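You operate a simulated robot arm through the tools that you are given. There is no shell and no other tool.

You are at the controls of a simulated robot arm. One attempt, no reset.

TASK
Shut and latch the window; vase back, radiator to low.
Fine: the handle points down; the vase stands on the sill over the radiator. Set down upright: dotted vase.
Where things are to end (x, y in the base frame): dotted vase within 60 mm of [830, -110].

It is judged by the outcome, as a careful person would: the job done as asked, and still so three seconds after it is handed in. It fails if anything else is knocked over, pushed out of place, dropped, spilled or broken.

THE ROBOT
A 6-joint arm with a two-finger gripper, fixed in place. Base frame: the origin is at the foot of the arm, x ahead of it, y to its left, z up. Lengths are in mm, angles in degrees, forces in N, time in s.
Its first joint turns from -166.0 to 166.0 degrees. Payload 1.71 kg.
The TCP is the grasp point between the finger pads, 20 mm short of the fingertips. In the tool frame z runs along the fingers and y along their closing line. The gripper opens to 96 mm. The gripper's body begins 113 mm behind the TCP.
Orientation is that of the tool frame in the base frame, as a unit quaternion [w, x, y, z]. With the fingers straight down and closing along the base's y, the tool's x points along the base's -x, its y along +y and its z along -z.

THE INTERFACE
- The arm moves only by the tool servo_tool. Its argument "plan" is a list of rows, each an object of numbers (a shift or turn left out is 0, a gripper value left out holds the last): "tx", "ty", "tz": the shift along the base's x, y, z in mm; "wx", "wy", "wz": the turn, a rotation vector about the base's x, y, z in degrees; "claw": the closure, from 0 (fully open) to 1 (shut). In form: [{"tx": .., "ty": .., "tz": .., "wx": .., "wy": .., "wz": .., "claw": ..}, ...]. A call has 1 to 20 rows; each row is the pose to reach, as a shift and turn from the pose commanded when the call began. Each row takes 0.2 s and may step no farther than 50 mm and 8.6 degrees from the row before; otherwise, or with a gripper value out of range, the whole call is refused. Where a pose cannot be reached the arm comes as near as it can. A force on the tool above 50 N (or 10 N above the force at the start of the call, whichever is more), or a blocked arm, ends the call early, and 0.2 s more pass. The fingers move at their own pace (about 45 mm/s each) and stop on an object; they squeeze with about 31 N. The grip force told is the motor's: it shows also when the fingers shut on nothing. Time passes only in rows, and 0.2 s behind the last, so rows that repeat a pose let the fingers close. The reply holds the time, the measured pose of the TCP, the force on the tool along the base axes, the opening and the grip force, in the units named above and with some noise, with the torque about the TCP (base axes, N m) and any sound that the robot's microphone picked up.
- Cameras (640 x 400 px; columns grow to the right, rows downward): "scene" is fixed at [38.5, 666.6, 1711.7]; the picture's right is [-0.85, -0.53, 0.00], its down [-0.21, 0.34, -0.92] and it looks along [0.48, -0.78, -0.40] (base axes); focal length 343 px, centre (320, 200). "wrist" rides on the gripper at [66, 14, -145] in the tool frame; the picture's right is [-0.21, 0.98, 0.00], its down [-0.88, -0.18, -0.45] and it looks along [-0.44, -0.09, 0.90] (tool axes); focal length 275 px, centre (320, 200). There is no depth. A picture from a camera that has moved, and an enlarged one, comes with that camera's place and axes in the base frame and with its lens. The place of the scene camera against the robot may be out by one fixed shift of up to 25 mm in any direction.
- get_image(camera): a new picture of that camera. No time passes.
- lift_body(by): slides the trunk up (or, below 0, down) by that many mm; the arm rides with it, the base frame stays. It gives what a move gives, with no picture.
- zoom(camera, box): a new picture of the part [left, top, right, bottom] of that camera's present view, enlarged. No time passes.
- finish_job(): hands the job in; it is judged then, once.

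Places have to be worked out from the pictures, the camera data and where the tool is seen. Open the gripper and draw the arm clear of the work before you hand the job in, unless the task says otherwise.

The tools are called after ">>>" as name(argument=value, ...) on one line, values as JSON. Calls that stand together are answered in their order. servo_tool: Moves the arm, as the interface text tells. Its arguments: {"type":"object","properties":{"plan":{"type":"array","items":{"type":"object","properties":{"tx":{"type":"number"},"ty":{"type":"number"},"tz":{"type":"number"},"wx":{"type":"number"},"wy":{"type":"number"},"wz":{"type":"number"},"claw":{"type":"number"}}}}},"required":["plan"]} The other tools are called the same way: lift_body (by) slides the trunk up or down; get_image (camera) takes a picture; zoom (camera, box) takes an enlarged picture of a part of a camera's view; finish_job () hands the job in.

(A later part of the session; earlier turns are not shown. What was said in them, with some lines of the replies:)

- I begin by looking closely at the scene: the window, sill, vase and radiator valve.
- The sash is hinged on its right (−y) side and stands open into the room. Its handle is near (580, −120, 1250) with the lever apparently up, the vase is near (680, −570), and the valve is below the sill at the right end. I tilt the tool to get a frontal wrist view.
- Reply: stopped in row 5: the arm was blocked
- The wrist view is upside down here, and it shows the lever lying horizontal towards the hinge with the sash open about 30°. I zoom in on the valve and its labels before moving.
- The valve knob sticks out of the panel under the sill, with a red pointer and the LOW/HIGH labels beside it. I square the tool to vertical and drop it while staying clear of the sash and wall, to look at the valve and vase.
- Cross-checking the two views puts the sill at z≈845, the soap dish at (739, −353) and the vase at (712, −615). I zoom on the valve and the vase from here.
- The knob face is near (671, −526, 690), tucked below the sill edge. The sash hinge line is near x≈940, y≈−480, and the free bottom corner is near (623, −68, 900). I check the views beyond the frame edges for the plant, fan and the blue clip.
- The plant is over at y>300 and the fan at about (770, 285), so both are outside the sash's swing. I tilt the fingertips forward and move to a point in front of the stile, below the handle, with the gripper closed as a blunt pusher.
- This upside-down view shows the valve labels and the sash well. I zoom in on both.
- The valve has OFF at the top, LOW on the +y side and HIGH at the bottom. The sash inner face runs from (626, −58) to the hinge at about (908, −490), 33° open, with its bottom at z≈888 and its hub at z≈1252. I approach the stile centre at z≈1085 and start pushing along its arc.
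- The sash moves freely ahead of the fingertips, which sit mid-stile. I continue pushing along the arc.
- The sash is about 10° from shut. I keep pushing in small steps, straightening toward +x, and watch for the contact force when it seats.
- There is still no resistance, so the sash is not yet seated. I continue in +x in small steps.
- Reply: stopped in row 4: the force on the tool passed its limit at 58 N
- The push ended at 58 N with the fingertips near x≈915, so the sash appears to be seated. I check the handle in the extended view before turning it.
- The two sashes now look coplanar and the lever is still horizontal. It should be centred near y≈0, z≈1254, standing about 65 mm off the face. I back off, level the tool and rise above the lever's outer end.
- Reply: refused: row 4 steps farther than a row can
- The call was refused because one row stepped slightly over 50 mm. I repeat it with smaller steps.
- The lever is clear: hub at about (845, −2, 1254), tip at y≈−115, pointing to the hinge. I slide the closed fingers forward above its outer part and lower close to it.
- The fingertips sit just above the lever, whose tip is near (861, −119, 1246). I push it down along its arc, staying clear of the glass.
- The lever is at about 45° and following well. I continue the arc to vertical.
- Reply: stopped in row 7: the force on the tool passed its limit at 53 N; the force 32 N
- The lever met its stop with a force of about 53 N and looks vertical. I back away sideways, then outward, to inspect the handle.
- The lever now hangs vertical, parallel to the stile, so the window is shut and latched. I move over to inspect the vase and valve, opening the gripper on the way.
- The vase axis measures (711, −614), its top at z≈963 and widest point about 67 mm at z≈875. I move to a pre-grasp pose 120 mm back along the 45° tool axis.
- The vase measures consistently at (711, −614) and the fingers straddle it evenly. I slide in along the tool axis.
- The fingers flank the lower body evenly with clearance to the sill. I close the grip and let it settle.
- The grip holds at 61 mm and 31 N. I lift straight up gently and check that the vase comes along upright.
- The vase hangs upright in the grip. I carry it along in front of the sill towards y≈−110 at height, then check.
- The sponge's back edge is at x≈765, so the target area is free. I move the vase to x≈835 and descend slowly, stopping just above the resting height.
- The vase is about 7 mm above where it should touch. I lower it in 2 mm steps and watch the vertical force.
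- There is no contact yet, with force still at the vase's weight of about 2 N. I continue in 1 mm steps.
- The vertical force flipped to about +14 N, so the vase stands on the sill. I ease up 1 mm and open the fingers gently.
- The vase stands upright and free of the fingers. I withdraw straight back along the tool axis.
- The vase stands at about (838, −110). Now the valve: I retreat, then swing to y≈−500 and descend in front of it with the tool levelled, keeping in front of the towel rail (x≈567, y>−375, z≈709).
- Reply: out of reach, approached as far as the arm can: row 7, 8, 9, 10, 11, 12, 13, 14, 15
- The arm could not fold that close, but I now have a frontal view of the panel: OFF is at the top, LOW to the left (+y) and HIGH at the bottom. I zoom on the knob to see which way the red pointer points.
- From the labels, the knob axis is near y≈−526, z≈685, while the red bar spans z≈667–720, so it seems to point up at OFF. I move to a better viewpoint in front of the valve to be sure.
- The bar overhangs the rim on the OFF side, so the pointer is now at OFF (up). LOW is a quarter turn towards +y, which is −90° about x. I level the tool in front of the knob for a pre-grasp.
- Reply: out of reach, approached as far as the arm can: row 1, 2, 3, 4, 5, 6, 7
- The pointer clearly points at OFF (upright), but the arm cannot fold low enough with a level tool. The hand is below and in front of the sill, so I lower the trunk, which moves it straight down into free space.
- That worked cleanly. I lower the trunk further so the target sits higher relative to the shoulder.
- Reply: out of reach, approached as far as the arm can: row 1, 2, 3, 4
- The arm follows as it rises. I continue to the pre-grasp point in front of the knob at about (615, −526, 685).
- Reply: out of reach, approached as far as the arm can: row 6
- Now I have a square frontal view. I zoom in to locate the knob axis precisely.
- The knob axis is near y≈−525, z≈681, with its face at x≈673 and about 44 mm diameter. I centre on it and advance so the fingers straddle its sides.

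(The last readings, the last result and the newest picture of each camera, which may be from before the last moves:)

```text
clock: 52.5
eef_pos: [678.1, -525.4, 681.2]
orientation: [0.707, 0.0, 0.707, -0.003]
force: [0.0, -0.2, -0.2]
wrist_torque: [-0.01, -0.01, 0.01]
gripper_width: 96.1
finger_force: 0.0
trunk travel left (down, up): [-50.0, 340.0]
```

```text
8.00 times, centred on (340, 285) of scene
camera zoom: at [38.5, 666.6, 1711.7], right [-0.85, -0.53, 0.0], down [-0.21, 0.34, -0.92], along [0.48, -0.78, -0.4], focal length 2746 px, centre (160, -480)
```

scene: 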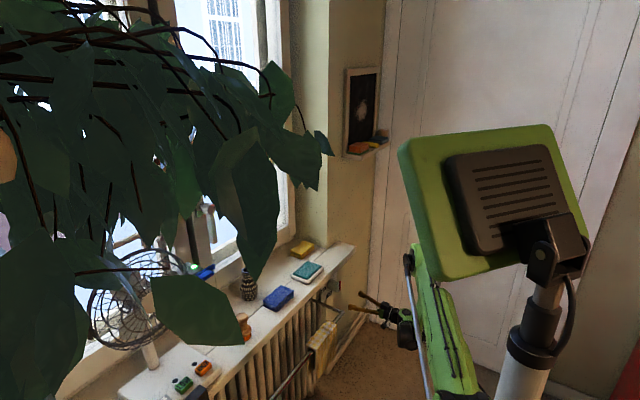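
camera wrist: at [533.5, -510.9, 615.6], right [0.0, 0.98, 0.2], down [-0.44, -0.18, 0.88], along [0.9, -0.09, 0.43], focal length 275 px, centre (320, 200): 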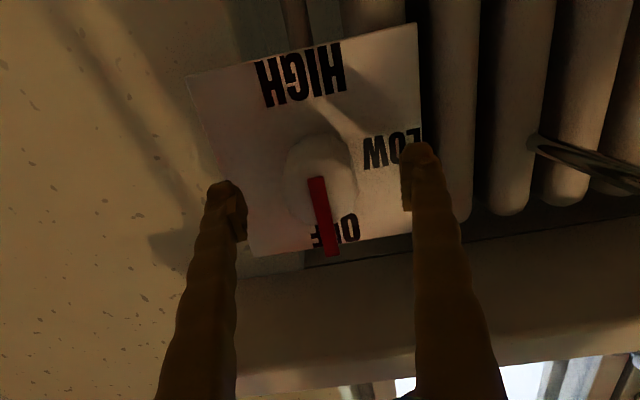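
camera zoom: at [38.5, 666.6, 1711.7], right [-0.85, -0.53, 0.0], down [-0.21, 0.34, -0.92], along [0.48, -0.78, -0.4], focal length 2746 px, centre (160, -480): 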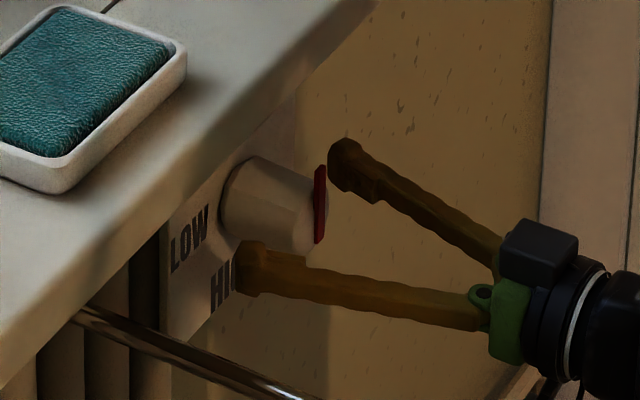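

The knob is centred between the fingers. I close on it and let the grip build.

>>> servo_tool(plan=[{"claw": 0.3}, {"claw": 0.5}, {"claw": 0.8}, {"claw": 1}, {"claw": 1}, {"claw": 1}])

>>> get_image(camera="wrist")

>>> zoom(camera="scene", box=[300, 260, 380, 310])

```text
clock: 53.9
eef_pos: [679.1, -525.2, 680.9]
orientation: [0.707, -0.001, 0.707, -0.002]
force: [-1.8, 3.3, -1.2]
wrist_torque: [-0.01, 0.01, 0.03]
gripper_width: 46.7
finger_force: 34.9
trunk travel left (down, up): [-50.0, 340.0]
```

```text
taken
camera wrist: at [533.4, -510.9, 615.6], right [0.0, 0.98, 0.2], down [-0.44, -0.18, 0.88], along [0.9, -0.09, 0.43], focal length 275 px, centre (320, 200)
```

wrist: 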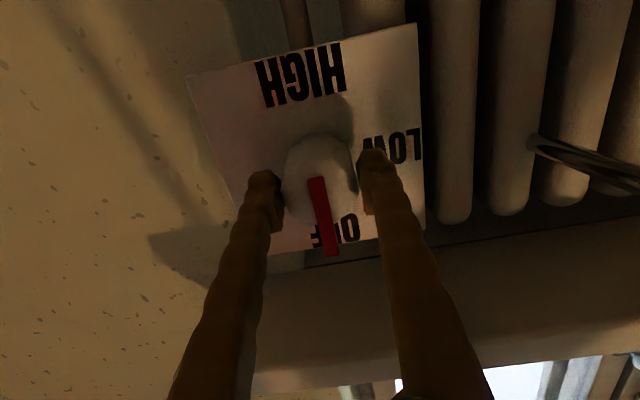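

```text
8.00 times, centred on (340, 285) of scene
camera zoom: at [38.5, 666.6, 1711.7], right [-0.85, -0.53, 0.0], down [-0.21, 0.34, -0.92], along [0.48, -0.78, -0.4], focal length 2746 px, centre (160, -480)
```

zoom: 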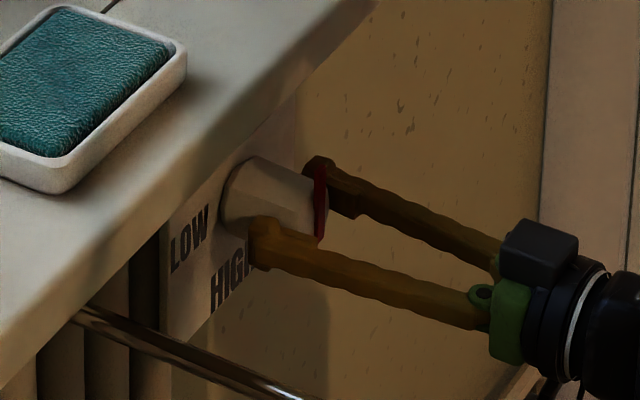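

Gripped at 46.7 mm with 35 N. I begin the turn with −24° about x and check the response.

>>> servo_tool(plan=[{"wx": -8, "claw": 1}, {"wx": -16, "claw": 1}, {"wx": -24, "claw": 1}])

>>> get_image(camera="wrist")

>>> zoom(camera="scene", box=[300, 260, 380, 310])

```text
clock: 54.7
eef_pos: [680.0, -525.5, 681.0]
orientation: [0.691, -0.148, 0.691, -0.15]
force: [2.5, 13.4, -9.9]
wrist_torque: [0.05, -0.1, -0.13]
gripper_width: 46.8
finger_force: 35.1
trunk travel left (down, up): [-50.0, 340.0]
```

```text
taken
camera wrist: at [533.4, -538.8, 615.6], right [0.0, 0.98, -0.21], down [-0.44, 0.19, 0.87], along [0.9, 0.09, 0.43], focal length 275 px, centre (320, 200)
```

wrist: 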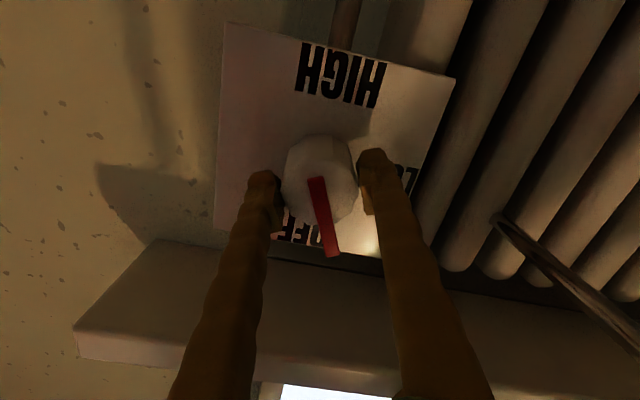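

```text
8.00 times, centred on (340, 285) of scene
camera zoom: at [38.5, 666.6, 1711.7], right [-0.85, -0.53, 0.0], down [-0.21, 0.34, -0.92], along [0.48, -0.78, -0.4], focal length 2746 px, centre (160, -480)
```

zoom: 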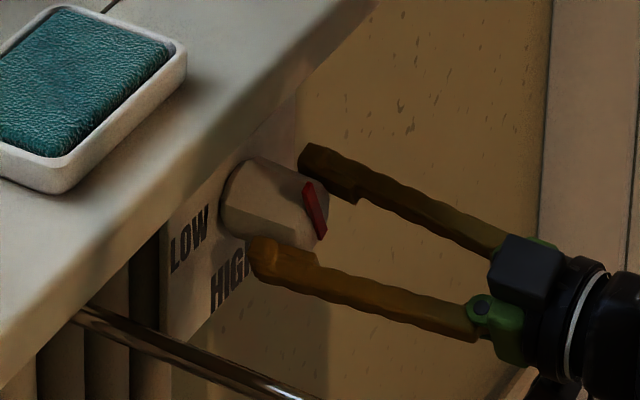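

The knob turns with the gripper and the pointer is leaning towards LOW. I continue the remaining 66°.

>>> servo_tool(plan=[{"wx": -8, "claw": 1}, {"wx": -16, "claw": 1}, {"wx": -24, "claw": 1}, {"wx": -32, "claw": 1}, {"wx": -40, "claw": 1}, {"wx": -48, "claw": 1}, {"wx": -56, "claw": 1}, {"wx": -62, "claw": 1}, {"wx": -66, "claw": 1}])

>>> get_image(camera="wrist")

>>> zoom(camera="scene", box=[300, 260, 380, 310])

```text
clock: 56.0
eef_pos: [672.4, -519.9, 686.1]
orientation: [0.596, -0.389, 0.587, -0.385]
force: [24.0, 49.2, -59.1]
wrist_torque: [0.7, -0.23, 0.16]
gripper_width: 51.3
finger_force: 34.9
trunk travel left (down, up): [-50.0, 340.0]
stopped in row 6: the force on the tool passed its limit at 52 N (the readings are from after the stop); the commanded pose is now the measured one
```

```text
taken
camera wrist: at [527.4, -575.7, 646.6], right [0.0, 0.58, -0.81], down [-0.46, 0.72, 0.52], along [0.89, 0.37, 0.27], focal length 275 px, centre (320, 200)
```

wrist: 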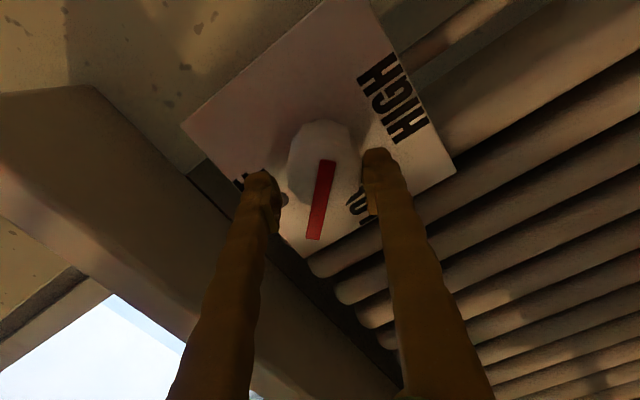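

```text
8.00 times, centred on (340, 285) of scene
camera zoom: at [38.5, 666.6, 1711.7], right [-0.85, -0.53, 0.0], down [-0.21, 0.34, -0.92], along [0.48, -0.78, -0.4], focal length 2746 px, centre (160, -480)
```

zoom: 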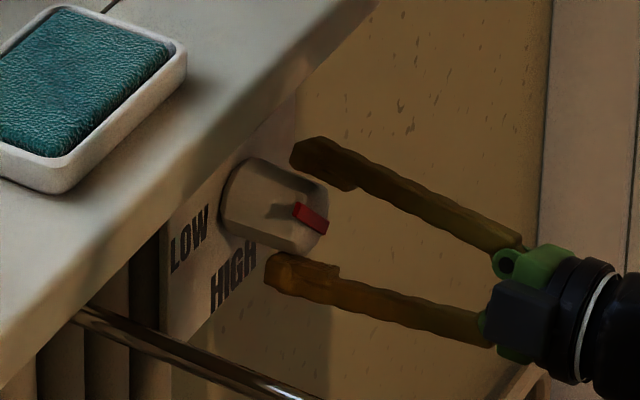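

The force limit tripped and the grip slipped on the scalloped knob, so the tool axis is slightly off the knob axis. I release to unload, then re-centre.

>>> servo_tool(plan=[{"claw": 0.4}, {"claw": 0.2}, {"claw": 0}, {"claw": 0}, {"claw": 0}])

>>> get_image(camera="wrist")

>>> zoom(camera="wrist", box=[230, 90, 390, 190])

>>> zoom(camera="scene", box=[310, 270, 358, 300])

```text
clock: 57.2
eef_pos: [668.0, -523.3, 690.8]
orientation: [0.597, -0.383, 0.588, -0.389]
force: [0.1, 0.1, -0.1]
wrist_torque: [0.03, -0.01, -0.02]
gripper_width: 96.0
finger_force: 0.0
trunk travel left (down, up): [-50.0, 340.0]
```

```text
taken
camera wrist: at [523.6, -579.0, 649.7], right [0.01, 0.58, -0.81], down [-0.45, 0.73, 0.51], along [0.89, 0.36, 0.27], focal length 275 px, centre (320, 200)
```

wrist: 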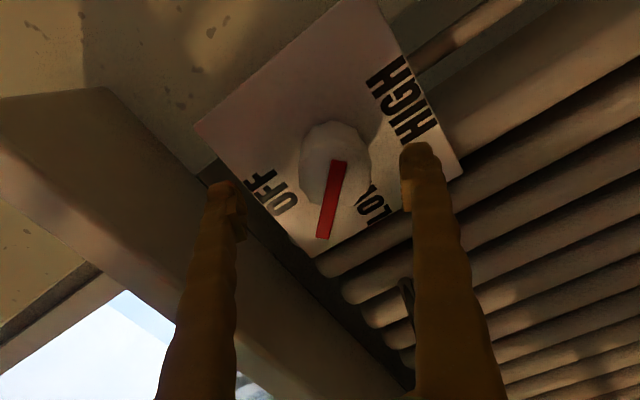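

```text
4.00 times, centred on (310, 140) of wrist
camera zoom: at [523.6, -579.0, 649.7], right [0.01, 0.58, -0.81], down [-0.45, 0.73, 0.51], along [0.89, 0.36, 0.27], focal length 1101 px, centre (360, 440)
```

zoom: 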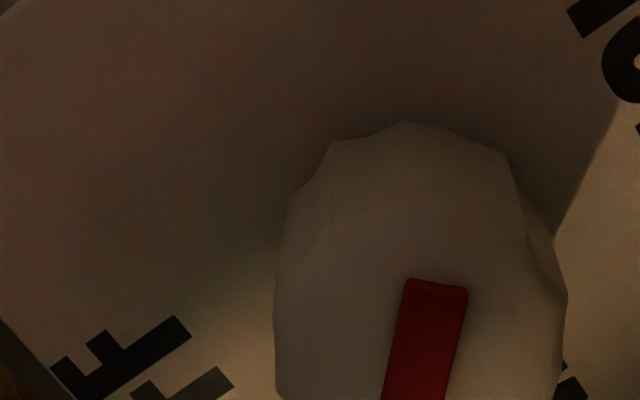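

```text
13.33 times, centred on (334, 285) of scene
camera zoom: at [38.5, 666.6, 1711.7], right [-0.85, -0.53, 0.0], down [-0.21, 0.34, -0.92], along [0.48, -0.78, -0.4], focal length 4576 px, centre (133, -933)
```

zoom: 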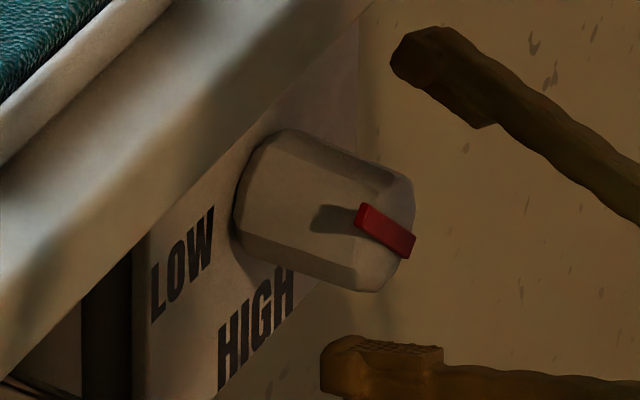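

The pointer is now about 43° towards LOW. The side forces indicate the true axis is about 3 mm lower and 1 mm to −y, near (−526.5, 677.5). I roll the open gripper back 23°, re-centre and seat a bit deeper before regripping.

>>> servo_tool(plan=[{"tx": 2, "ty": -1, "tz": -4, "wx": 8, "wy": 0.3, "claw": 0}, {"tx": 5, "ty": -2, "tz": -9, "wx": 16, "wy": 0.6, "claw": 0}, {"tx": 9, "ty": -3, "tz": -13, "wx": 23, "wy": 0.9, "claw": 0}, {"tx": 13, "ty": -3.2, "tz": -13.3, "wx": 23, "wy": 0.9, "claw": 0}, {"tx": 13, "ty": -3.2, "tz": -13.3, "wx": 23, "wy": 0.9, "claw": 0}])

>>> get_image(camera="wrist")

>>> zoom(camera="scene", box=[300, 260, 380, 310])

```text
clock: 58.4
eef_pos: [682.6, -526.5, 678.2]
orientation: [0.657, -0.26, 0.658, -0.261]
force: [0.2, 0.4, 0.5]
wrist_torque: [0.03, 0.01, -0.04]
gripper_width: 96.0
finger_force: 0.0
trunk travel left (down, up): [-50.0, 340.0]
```

```text
taken
camera wrist: at [536.3, -561.1, 620.6], right [0.0, 0.85, -0.52], down [-0.44, 0.47, 0.76], along [0.9, 0.23, 0.38], focal length 275 px, centre (320, 200)
```

wrist: 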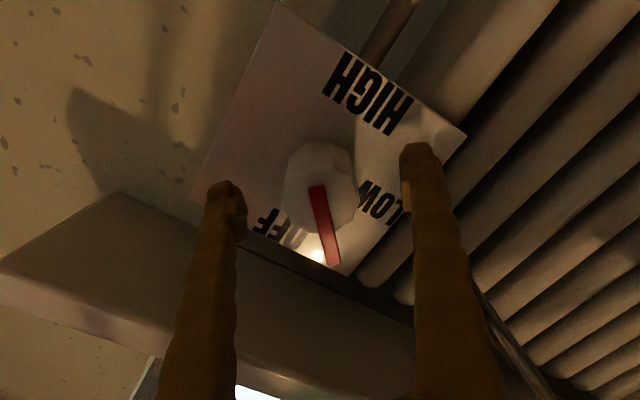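

```text
8.00 times, centred on (340, 285) of scene
camera zoom: at [38.5, 666.6, 1711.7], right [-0.85, -0.53, 0.0], down [-0.21, 0.34, -0.92], along [0.48, -0.78, -0.4], focal length 2746 px, centre (160, -480)
```

zoom: 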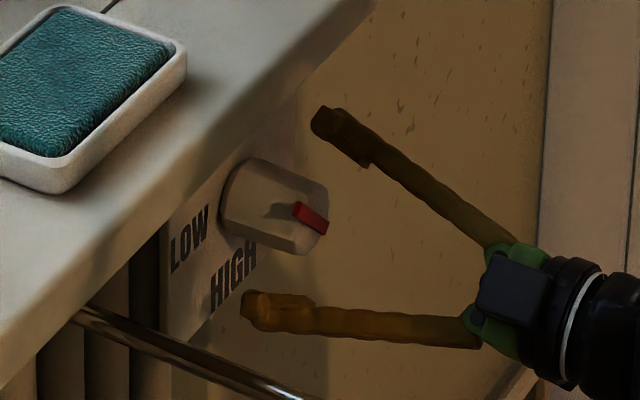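

By the camera geometry the tool axis at the knob face should appear at image centre (320, 200). I zoom to see where the knob face centre sits relative to it.

>>> zoom(camera="wrist", box=[264, 135, 376, 275])

>>> zoom(camera="wrist", box=[256, 160, 384, 240])

```text
2.86 times, centred on (320, 205) of wrist
camera zoom: at [536.3, -561.1, 620.6], right [0.0, 0.85, -0.52], down [-0.44, 0.47, 0.76], along [0.9, 0.23, 0.38], focal length 786 px, centre (320, 186)
```

zoom: 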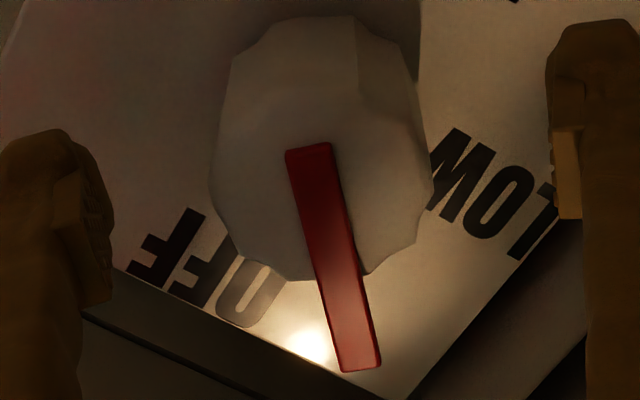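

```text
5.00 times, centred on (320, 200) of wrist
camera zoom: at [536.3, -561.1, 620.6], right [0.0, 0.85, -0.52], down [-0.44, 0.47, 0.76], along [0.9, 0.23, 0.38], focal length 1376 px, centre (320, 200)
```

zoom: 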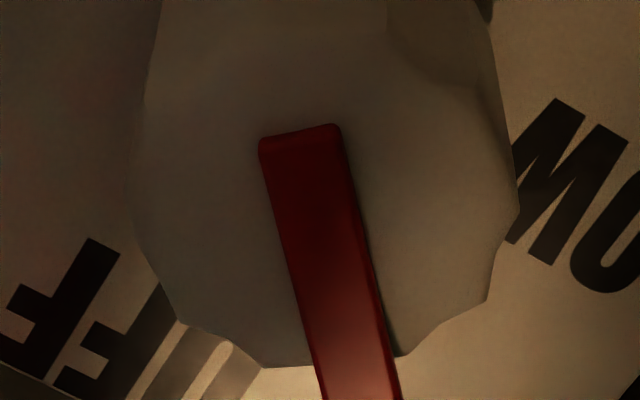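

The knob face centre now appears at (320, 198), so the tool axis is aligned within about 1 mm. I regrip.

>>> servo_tool(plan=[{"claw": 0.3}, {"claw": 0.5}, {"claw": 0.8}, {"claw": 1}, {"claw": 1}, {"claw": 1}])

>>> servo_tool(plan=[{"wx": -6, "claw": 1}, {"wx": -12, "claw": 1}, {"wx": -18, "claw": 1}, {"wx": -24, "claw": 1}])

>>> get_image(camera="wrist")

```text
clock: 59.8
eef_pos: [681.4, -527.4, 677.2]
orientation: [0.657, -0.26, 0.658, -0.262]
force: [2.9, -6.2, 5.6]
wrist_torque: [0.0, 0.12, 0.09]
gripper_width: 47.3
finger_force: 35.2
trunk travel left (down, up): [-50.0, 340.0]
```

```text
clock: 60.8
eef_pos: [682.0, -527.7, 678.7]
orientation: [0.588, -0.391, 0.588, -0.393]
force: [16.0, -11.1, 28.7]
wrist_torque: [0.07, 0.34, 0.3]
gripper_width: 47.1
finger_force: 34.7
trunk travel left (down, up): [-50.0, 340.0]
```

```text
taken
camera wrist: at [536.1, -582.4, 640.6], right [0.0, 0.57, -0.82], down [-0.44, 0.74, 0.51], along [0.9, 0.36, 0.25], focal length 275 px, centre (320, 200)
```

wrist: 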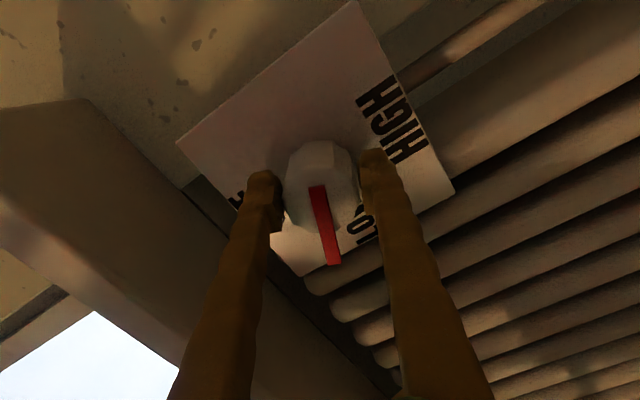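

The pointer tracks the gripper and is now at about 67°. There is some side load, so I shift slightly (+y, +z, +x) to relieve it and turn the last 23°.

>>> servo_tool(plan=[{"tx": 0.5, "ty": -0.3, "tz": 0.8, "claw": 1}, {"tx": 0.8, "ty": -0.5, "tz": 1.5, "wx": -4, "claw": 1}, {"tx": 0.8, "ty": -0.5, "tz": 1.5, "wx": -9, "claw": 1}, {"tx": 0.8, "ty": -0.5, "tz": 1.5, "wx": -14, "claw": 1}])

>>> get_image(camera="wrist")

```text
clock: 61.8
eef_pos: [682.5, -527.3, 680.8]
orientation: [0.536, -0.46, 0.536, -0.462]
force: [-19.4, 4.6, 3.1]
wrist_torque: [0.02, 0.01, 0.01]
gripper_width: 47.3
finger_force: 34.7
trunk travel left (down, up): [-50.0, 340.0]
```

```text
taken
camera wrist: at [536.0, -590.3, 656.0], right [0.0, 0.35, -0.94], down [-0.44, 0.84, 0.31], along [0.9, 0.41, 0.16], focal length 275 px, centre (320, 200)
```

wrist: 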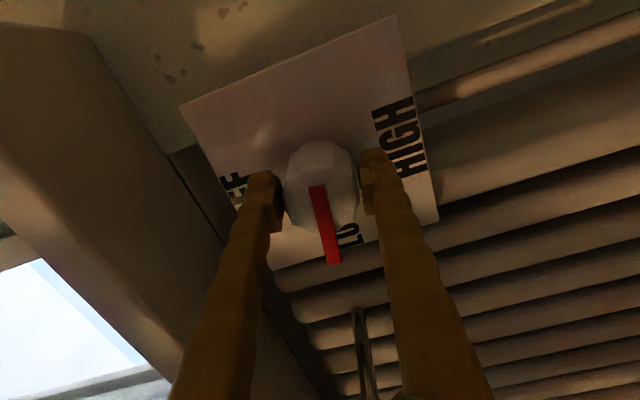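

Side load is nearly gone, and the roll is now 81°. I finish the last 9°.

>>> servo_tool(plan=[{"tx": -0.8, "wx": -3, "claw": 1}, {"tx": -0.8, "wx": -6, "claw": 1}, {"tx": -0.8, "wx": -8.7, "claw": 1}, {"tx": -0.8, "wx": -8.7, "claw": 1}])

>>> get_image(camera="wrist")

>>> zoom(camera="scene", box=[310, 270, 358, 300])

```text
clock: 62.8
eef_pos: [683.4, -528.9, 679.8]
orientation: [0.507, -0.486, 0.538, -0.466]
force: [-24.1, -12.0, 0.1]
wrist_torque: [0.03, -0.65, -0.15]
gripper_width: 48.0
finger_force: 34.7
out of reach, approached as far as the arm can: row 2, 3, 4
trunk travel left (down, up): [-50.0, 340.0]
```

```text
taken
camera wrist: at [535.7, -590.5, 667.2], right [-0.05, 0.3, -0.95], down [-0.42, 0.86, 0.29], along [0.91, 0.42, 0.09], focal length 275 px, centre (320, 200)
```

wrist: 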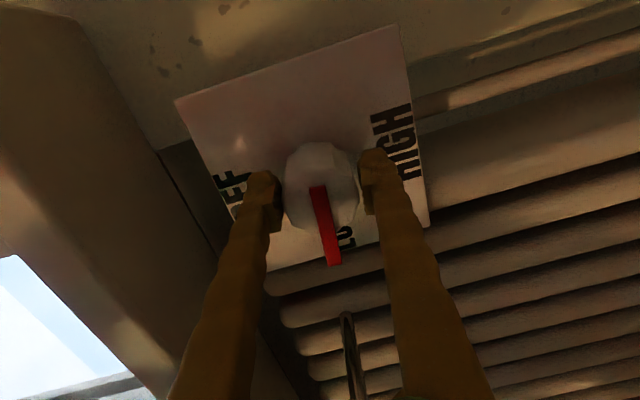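

```text
13.33 times, centred on (334, 285) of scene
camera zoom: at [38.5, 666.6, 1711.7], right [-0.85, -0.53, 0.0], down [-0.21, 0.34, -0.92], along [0.48, -0.78, -0.4], focal length 4576 px, centre (133, -933)
```

zoom: 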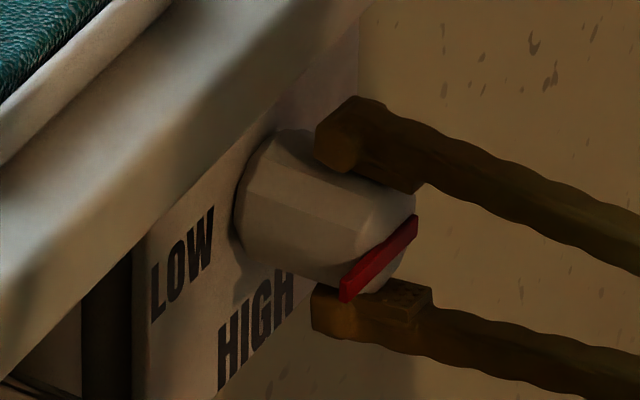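

The wrist roll has reached its limit at about 84°, so the pointer is close to LOW but a few degrees short. I release, and will roll back and regrip to finish it.

>>> servo_tool(plan=[{"claw": 0.4}, {"claw": 0.2}, {"claw": 0}, {"claw": 0}, {"claw": 0}])

>>> get_image(camera="wrist")

>>> zoom(camera="scene", box=[310, 270, 358, 300])

```text
clock: 64.0
eef_pos: [684.0, -527.2, 678.6]
orientation: [0.507, -0.487, 0.538, -0.466]
force: [-0.7, 0.5, 0.1]
wrist_torque: [-0.01, -0.01, 0.0]
gripper_width: 95.9
finger_force: 0.1
trunk travel left (down, up): [-50.0, 340.0]
```

```text
taken
camera wrist: at [536.9, -589.5, 667.0], right [-0.05, 0.3, -0.95], down [-0.42, 0.86, 0.29], along [0.9, 0.42, 0.08], focal length 275 px, centre (320, 200)
```

wrist: 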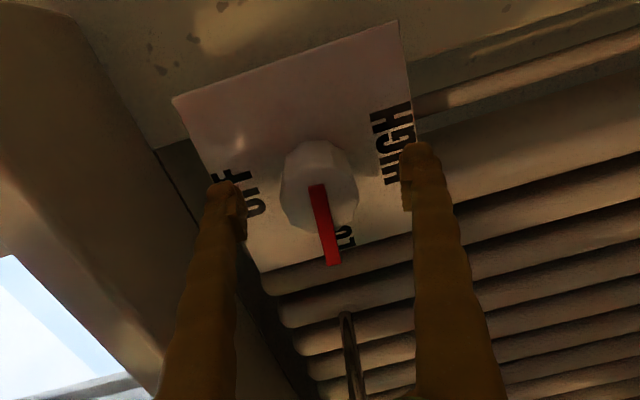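

```text
13.33 times, centred on (334, 285) of scene
camera zoom: at [38.5, 666.6, 1711.7], right [-0.85, -0.53, 0.0], down [-0.21, 0.34, -0.92], along [0.48, -0.78, -0.4], focal length 4576 px, centre (133, -933)
```

zoom: 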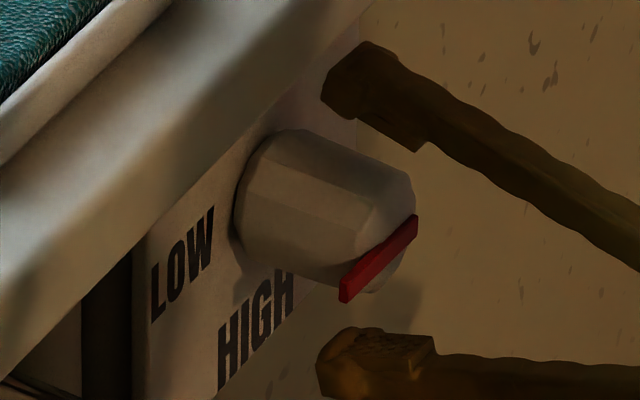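

The pointer stays put. I roll the open gripper back 35° with the tilt corrected and look again.

>>> servo_tool(plan=[{"tx": -1, "ty": 0.5, "tz": 0.3, "wx": 8, "wy": -0.7, "wz": -0.2, "claw": 0}, {"tx": -2, "ty": 1, "tz": 0.7, "wx": 16, "wy": -1.4, "wz": -0.4, "claw": 0}, {"tx": -2, "ty": 1.4, "tz": 0.7, "wx": 24, "wy": -2.1, "wz": -0.6, "claw": 0}, {"tx": -2, "ty": 1.4, "tz": 0.7, "wx": 31, "wy": -2.8, "wz": -0.8, "claw": 0}, {"tx": -2, "ty": 1.4, "tz": 0.7, "wx": 35, "wy": -3, "wz": -0.9, "claw": 0}, {"tx": -2, "ty": 1.4, "tz": 0.7, "wx": 35, "wy": -3, "wz": -0.9, "claw": 0}])

>>> get_image(camera="wrist")

>>> zoom(camera="wrist", box=[264, 135, 376, 275])

```text
clock: 65.4
eef_pos: [680.8, -526.9, 680.3]
orientation: [0.64, -0.295, 0.643, -0.299]
force: [0.0, -1.4, 0.1]
wrist_torque: [0.01, 0.01, 0.01]
gripper_width: 95.8
finger_force: 0.0
trunk travel left (down, up): [-50.0, 340.0]
```

```text
taken
camera wrist: at [534.1, -566.4, 627.2], right [0.0, 0.79, -0.61], down [-0.44, 0.55, 0.71], along [0.9, 0.27, 0.35], focal length 275 px, centre (320, 200)
```

wrist: 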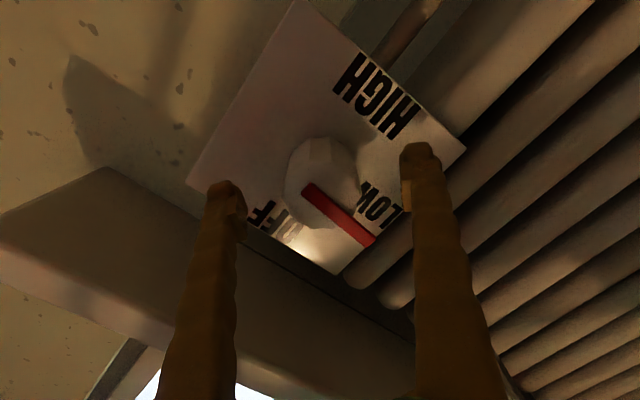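

```text
2.86 times, centred on (320, 205) of wrist
camera zoom: at [534.1, -566.4, 627.2], right [0.0, 0.79, -0.61], down [-0.44, 0.55, 0.71], along [0.9, 0.27, 0.35], focal length 786 px, centre (320, 186)
```

zoom: 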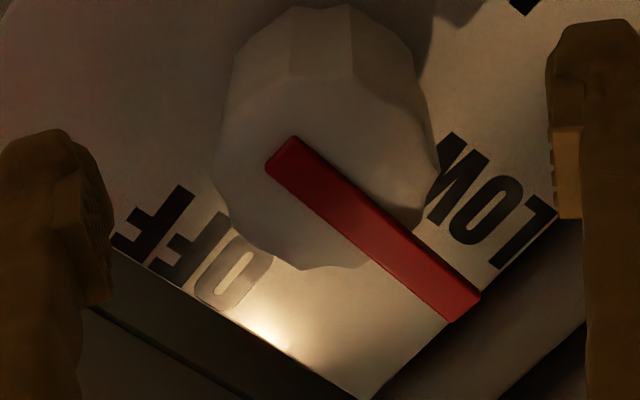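

The pointer measures about 6° short of LOW (horizontal). I regrip here and turn the last bit.

>>> servo_tool(plan=[{"tz": -1.5, "claw": 0.3}, {"tz": -1.5, "claw": 0.5}, {"tz": -1.5, "claw": 0.8}, {"tz": -1.5, "claw": 1}, {"tz": -1.5, "claw": 1}, {"tz": -1.5, "claw": 1}])

>>> servo_tool(plan=[{"wx": -2.5, "claw": 1}, {"wx": -5, "claw": 1}, {"wx": -7.5, "claw": 1}, {"wx": -7.5, "claw": 1}])

>>> zoom(camera="wrist", box=[264, 135, 376, 275])

>>> zoom(camera="scene", box=[310, 270, 358, 300])

```text
clock: 66.8
eef_pos: [679.7, -526.9, 678.2]
orientation: [0.64, -0.296, 0.643, -0.298]
force: [1.5, 0.2, -0.4]
wrist_torque: [0.01, 0.02, 0.02]
gripper_width: 45.8
finger_force: 34.9
trunk travel left (down, up): [-50.0, 340.0]
```

```text
clock: 67.8
eef_pos: [680.7, -526.1, 679.4]
orientation: [0.62, -0.337, 0.621, -0.341]
force: [-0.6, -4.5, 6.5]
wrist_torque: [0.04, 0.07, -0.01]
gripper_width: 45.8
finger_force: 35.0
trunk travel left (down, up): [-50.0, 340.0]
```

```text
2.86 times, centred on (320, 205) of wrist
camera zoom: at [533.9, -573.4, 631.8], right [0.0, 0.7, -0.71], down [-0.44, 0.64, 0.63], along [0.9, 0.31, 0.31], focal length 786 px, centre (320, 186)
```

zoom: 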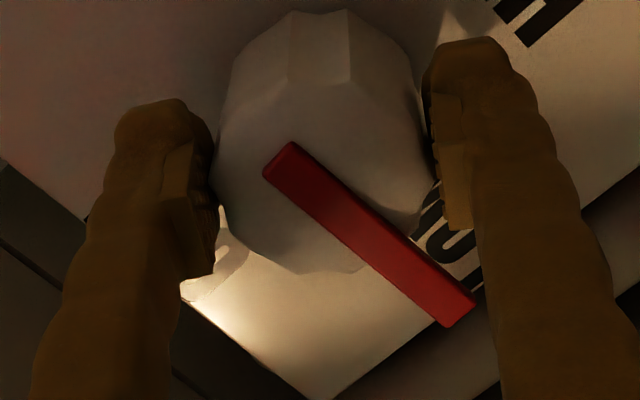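

```text
13.33 times, centred on (334, 285) of scene
camera zoom: at [38.5, 666.6, 1711.7], right [-0.85, -0.53, 0.0], down [-0.21, 0.34, -0.92], along [0.48, -0.78, -0.4], focal length 4576 px, centre (133, -933)
```

zoom: 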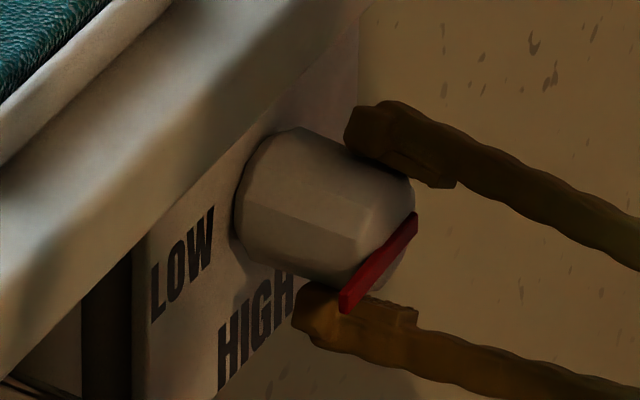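

The pointer now measures within about 1–2° of horizontal, aimed at LOW. I release the knob and back straight out.

>>> servo_tool(plan=[{"claw": 0.4}, {"claw": 0.2}, {"claw": 0}, {"claw": 0}, {"claw": 0}, {"tx": -12, "claw": 0}, {"tx": -25, "claw": 0}, {"tx": -40, "claw": 0}, {"tx": -52, "claw": 0}])

>>> get_image(camera="wrist")

>>> zoom(camera="scene", box=[310, 270, 358, 300])

```text
clock: 69.8
eef_pos: [631.5, -534.4, 683.8]
orientation: [0.619, -0.338, 0.622, -0.339]
force: [-0.2, -0.6, -0.5]
wrist_torque: [0.01, 0.01, 0.0]
gripper_width: 95.9
finger_force: 0.1
out of reach, approached as far as the arm can: row 8, 9
trunk travel left (down, up): [-50.0, 340.0]
```

```text
taken
camera wrist: at [485.7, -581.2, 637.4], right [0.0, 0.7, -0.71], down [-0.44, 0.64, 0.63], along [0.9, 0.31, 0.31], focal length 275 px, centre (320, 200)
```

wrist: 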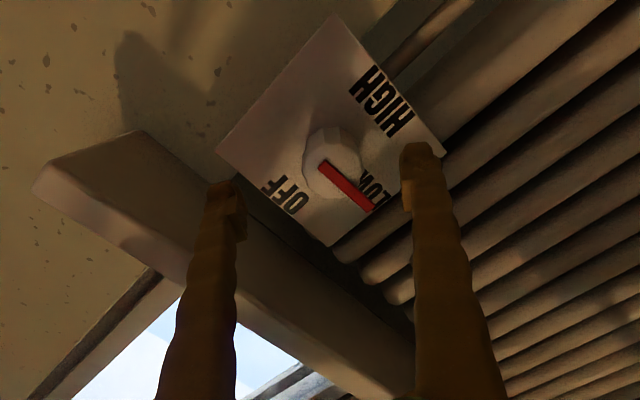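

```text
13.33 times, centred on (334, 285) of scene
camera zoom: at [38.5, 666.6, 1711.7], right [-0.85, -0.53, 0.0], down [-0.21, 0.34, -0.92], along [0.48, -0.78, -0.4], focal length 4576 px, centre (133, -933)
```

zoom: 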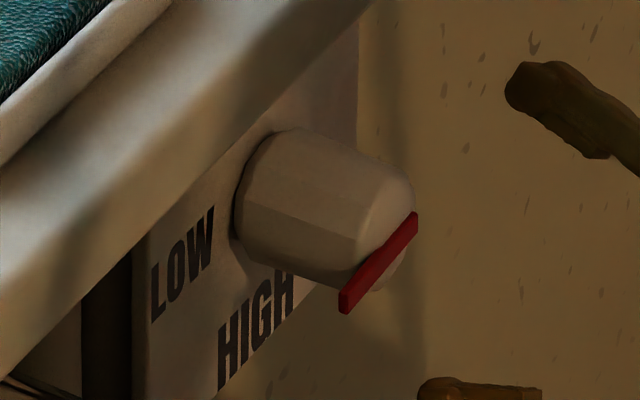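

The pointer rests at LOW. I roll the hand back to level, clear of the knob.

>>> servo_tool(plan=[{"wx": 8, "claw": 0}, {"wx": 16, "claw": 0}, {"wx": 24, "claw": 0}, {"wx": 32, "claw": 0}, {"wx": 40, "claw": 0}, {"wx": 48, "claw": 0}, {"wx": 57, "claw": 0}])

```text
refused: row 7 steps farther than a row can; nothing moved
```

The last row stepped 9°, which is over the limit, so I split it.

>>> servo_tool(plan=[{"wx": 8, "claw": 0}, {"wx": 16, "claw": 0}, {"wx": 24, "claw": 0}, {"wx": 32, "claw": 0}, {"wx": 40, "claw": 0}, {"wx": 48, "claw": 0}, {"wx": 54, "claw": 0}, {"wx": 57, "claw": 0}])

>>> servo_tool(plan=[{"tx": -5, "wy": 8, "claw": 0}, {"tx": -15, "wy": 16, "claw": 0}, {"tx": -28, "wy": 24, "claw": 0}, {"tx": -42, "wy": 32, "claw": 0}, {"tx": -60, "wy": 38, "claw": 0}])

>>> get_image(camera="wrist")

>>> get_image(camera="scene")

```text
clock: 71.6
eef_pos: [632.3, -535.1, 682.3]
orientation: [0.705, 0.001, 0.709, -0.002]
force: [0.6, 0.4, 0.1]
wrist_torque: [0.01, 0.01, 0.0]
gripper_width: 96.1
finger_force: 0.0
trunk travel left (down, up): [-50.0, 340.0]
```

```text
clock: 72.8
eef_pos: [572.1, -532.4, 683.3]
orientation: [0.434, -0.001, 0.901, -0.001]
force: [0.0, 0.0, -0.7]
wrist_torque: [0.02, -0.03, -0.01]
gripper_width: 96.0
finger_force: 0.0
trunk travel left (down, up): [-50.0, 340.0]
```

```text
taken
camera wrist: at [417.4, -518.5, 722.5], right [0.13, 0.98, 0.16], down [0.2, -0.18, 0.96], along [0.97, -0.09, -0.22], focal length 275 px, centre (320, 200)
```

wrist: 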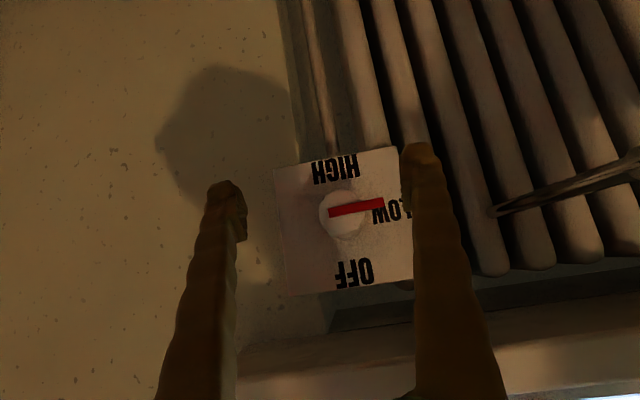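

```text
taken
```

scene: 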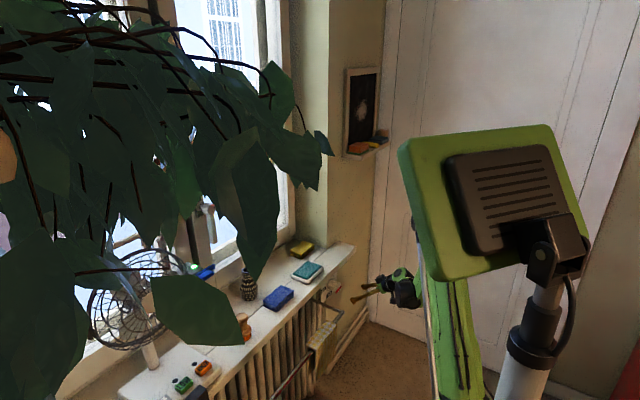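

The frontal view confirms the pointer is on LOW. I draw the arm back and up, then raise the trunk to its starting height so I can verify everything.

>>> servo_tool(plan=[{"tx": -20, "tz": 20, "claw": 0}, {"tx": -40, "tz": 50, "claw": 0}, {"tx": -60, "tz": 85, "wy": 3, "claw": 0}, {"tx": -75, "tz": 120, "wy": 5, "claw": 0}, {"tx": -80, "tz": 150, "wy": 5, "claw": 0}])

>>> lift_body(by=250)

>>> get_image(camera="wrist")

>>> get_image(camera="scene")

```text
clock: 74.0
eef_pos: [492.2, -533.4, 834.0]
orientation: [0.396, 0.0, 0.918, -0.002]
force: [-0.1, 0.3, 0.1]
wrist_torque: [0.04, -0.02, 0.01]
gripper_width: 96.2
finger_force: 0.1
trunk travel left (down, up): [-50.0, 340.0]
```

```text
clock: 76.6
eef_pos: [491.8, -533.7, 1082.1]
orientation: [0.395, -0.001, 0.919, -0.002]
force: [-0.3, 0.1, 0.0]
wrist_torque: [0.01, 0.02, 0.02]
gripper_width: 96.3
finger_force: 0.1
trunk travel left (down, up): [-300.0, 90.0]
```

```text
taken
camera wrist: at [341.1, -518.6, 1135.7], right [0.14, 0.98, 0.14], down [0.28, -0.18, 0.94], along [0.95, -0.09, -0.3], focal length 275 px, centre (320, 200)
```

wrist: 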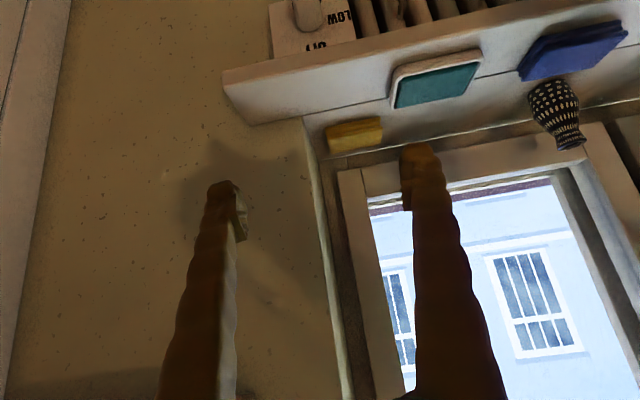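

```text
taken
```

scene: 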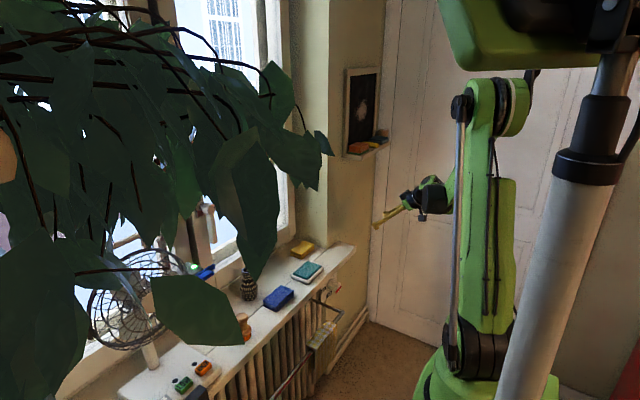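

The vase stands on the sill and the pointer is at LOW. I make one last check of the handle and vase from here and from the scene camera.

>>> zoom(camera="wrist", box=[636, 0, 640, 400])

>>> zoom(camera="scene", box=[170, 180, 350, 320])

>>> zoom(camera="wrist", box=[510, 20, 638, 160])

```text
1.00 times, centred on (638, 200) of wrist (not enlarged: the box is as wide or as high as the picture)
camera zoom: at [341.1, -518.6, 1135.7], right [0.14, 0.98, 0.14], down [0.28, -0.18, 0.94], along [0.95, -0.09, -0.3], focal length 275 px, centre (2, 200)
```

zoom: 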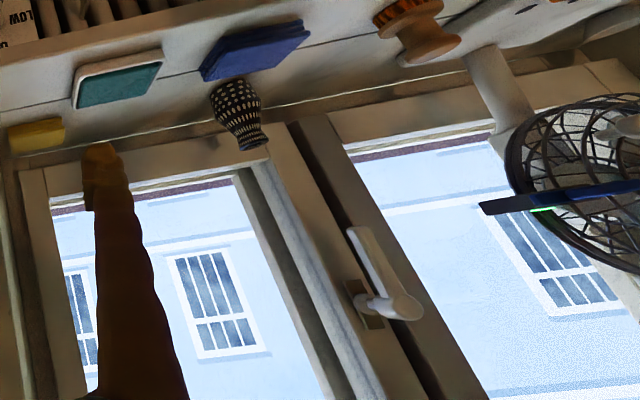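

```text
2.86 times, centred on (260, 250) of scene
camera zoom: at [38.5, 666.6, 1711.7], right [-0.85, -0.53, 0.0], down [-0.21, 0.34, -0.92], along [0.48, -0.78, -0.4], focal length 981 px, centre (491, 57)
```

zoom: 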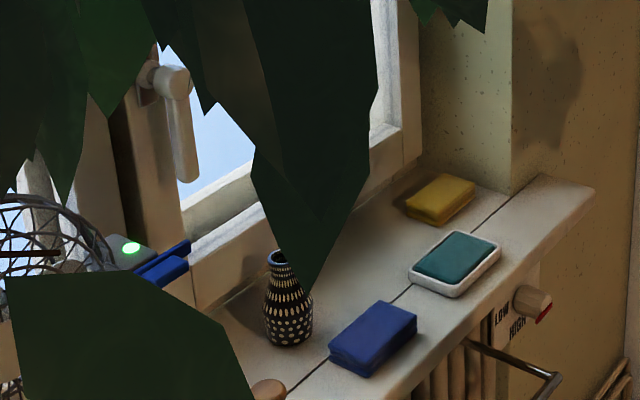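

```text
2.86 times, centred on (574, 90) of wrist
camera zoom: at [341.1, -518.6, 1135.7], right [0.14, 0.98, 0.14], down [0.28, -0.18, 0.94], along [0.95, -0.09, -0.3], focal length 786 px, centre (-406, 514)
```

zoom: 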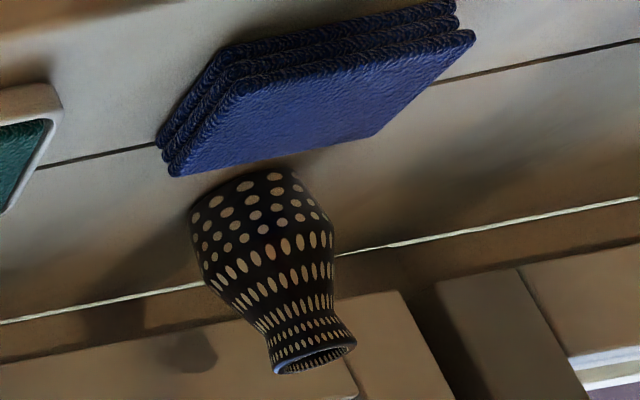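

Every check passes: the window is flush with the handle pointing down, the vase is upright at about (838, −110), the valve is at LOW, and the other items are where they were. The gripper is open and clear, so I hand the job in.

>>> finish_job()

```text
The job is handed in.
```

The job is handed in with all three parts done; the final pictures show everything in place, but I haven't had a verdict back.

- **Window:** it is shut, flush with the fixed sash, and the handle points straight down.
- **Vase:** the dotted vase stands upright on the sill over the radiator at about (838, −110), roughly 8 mm from the target spot.
- **Radiator:** it was at OFF; the pointer now lines up with LOW to within about 2°. My first grip on the knob slipped partway, so I regripped twice to finish the turn.

The sponges, soap dish, brush and fan look untouched. The gripper is open and the arm is clear of the work.
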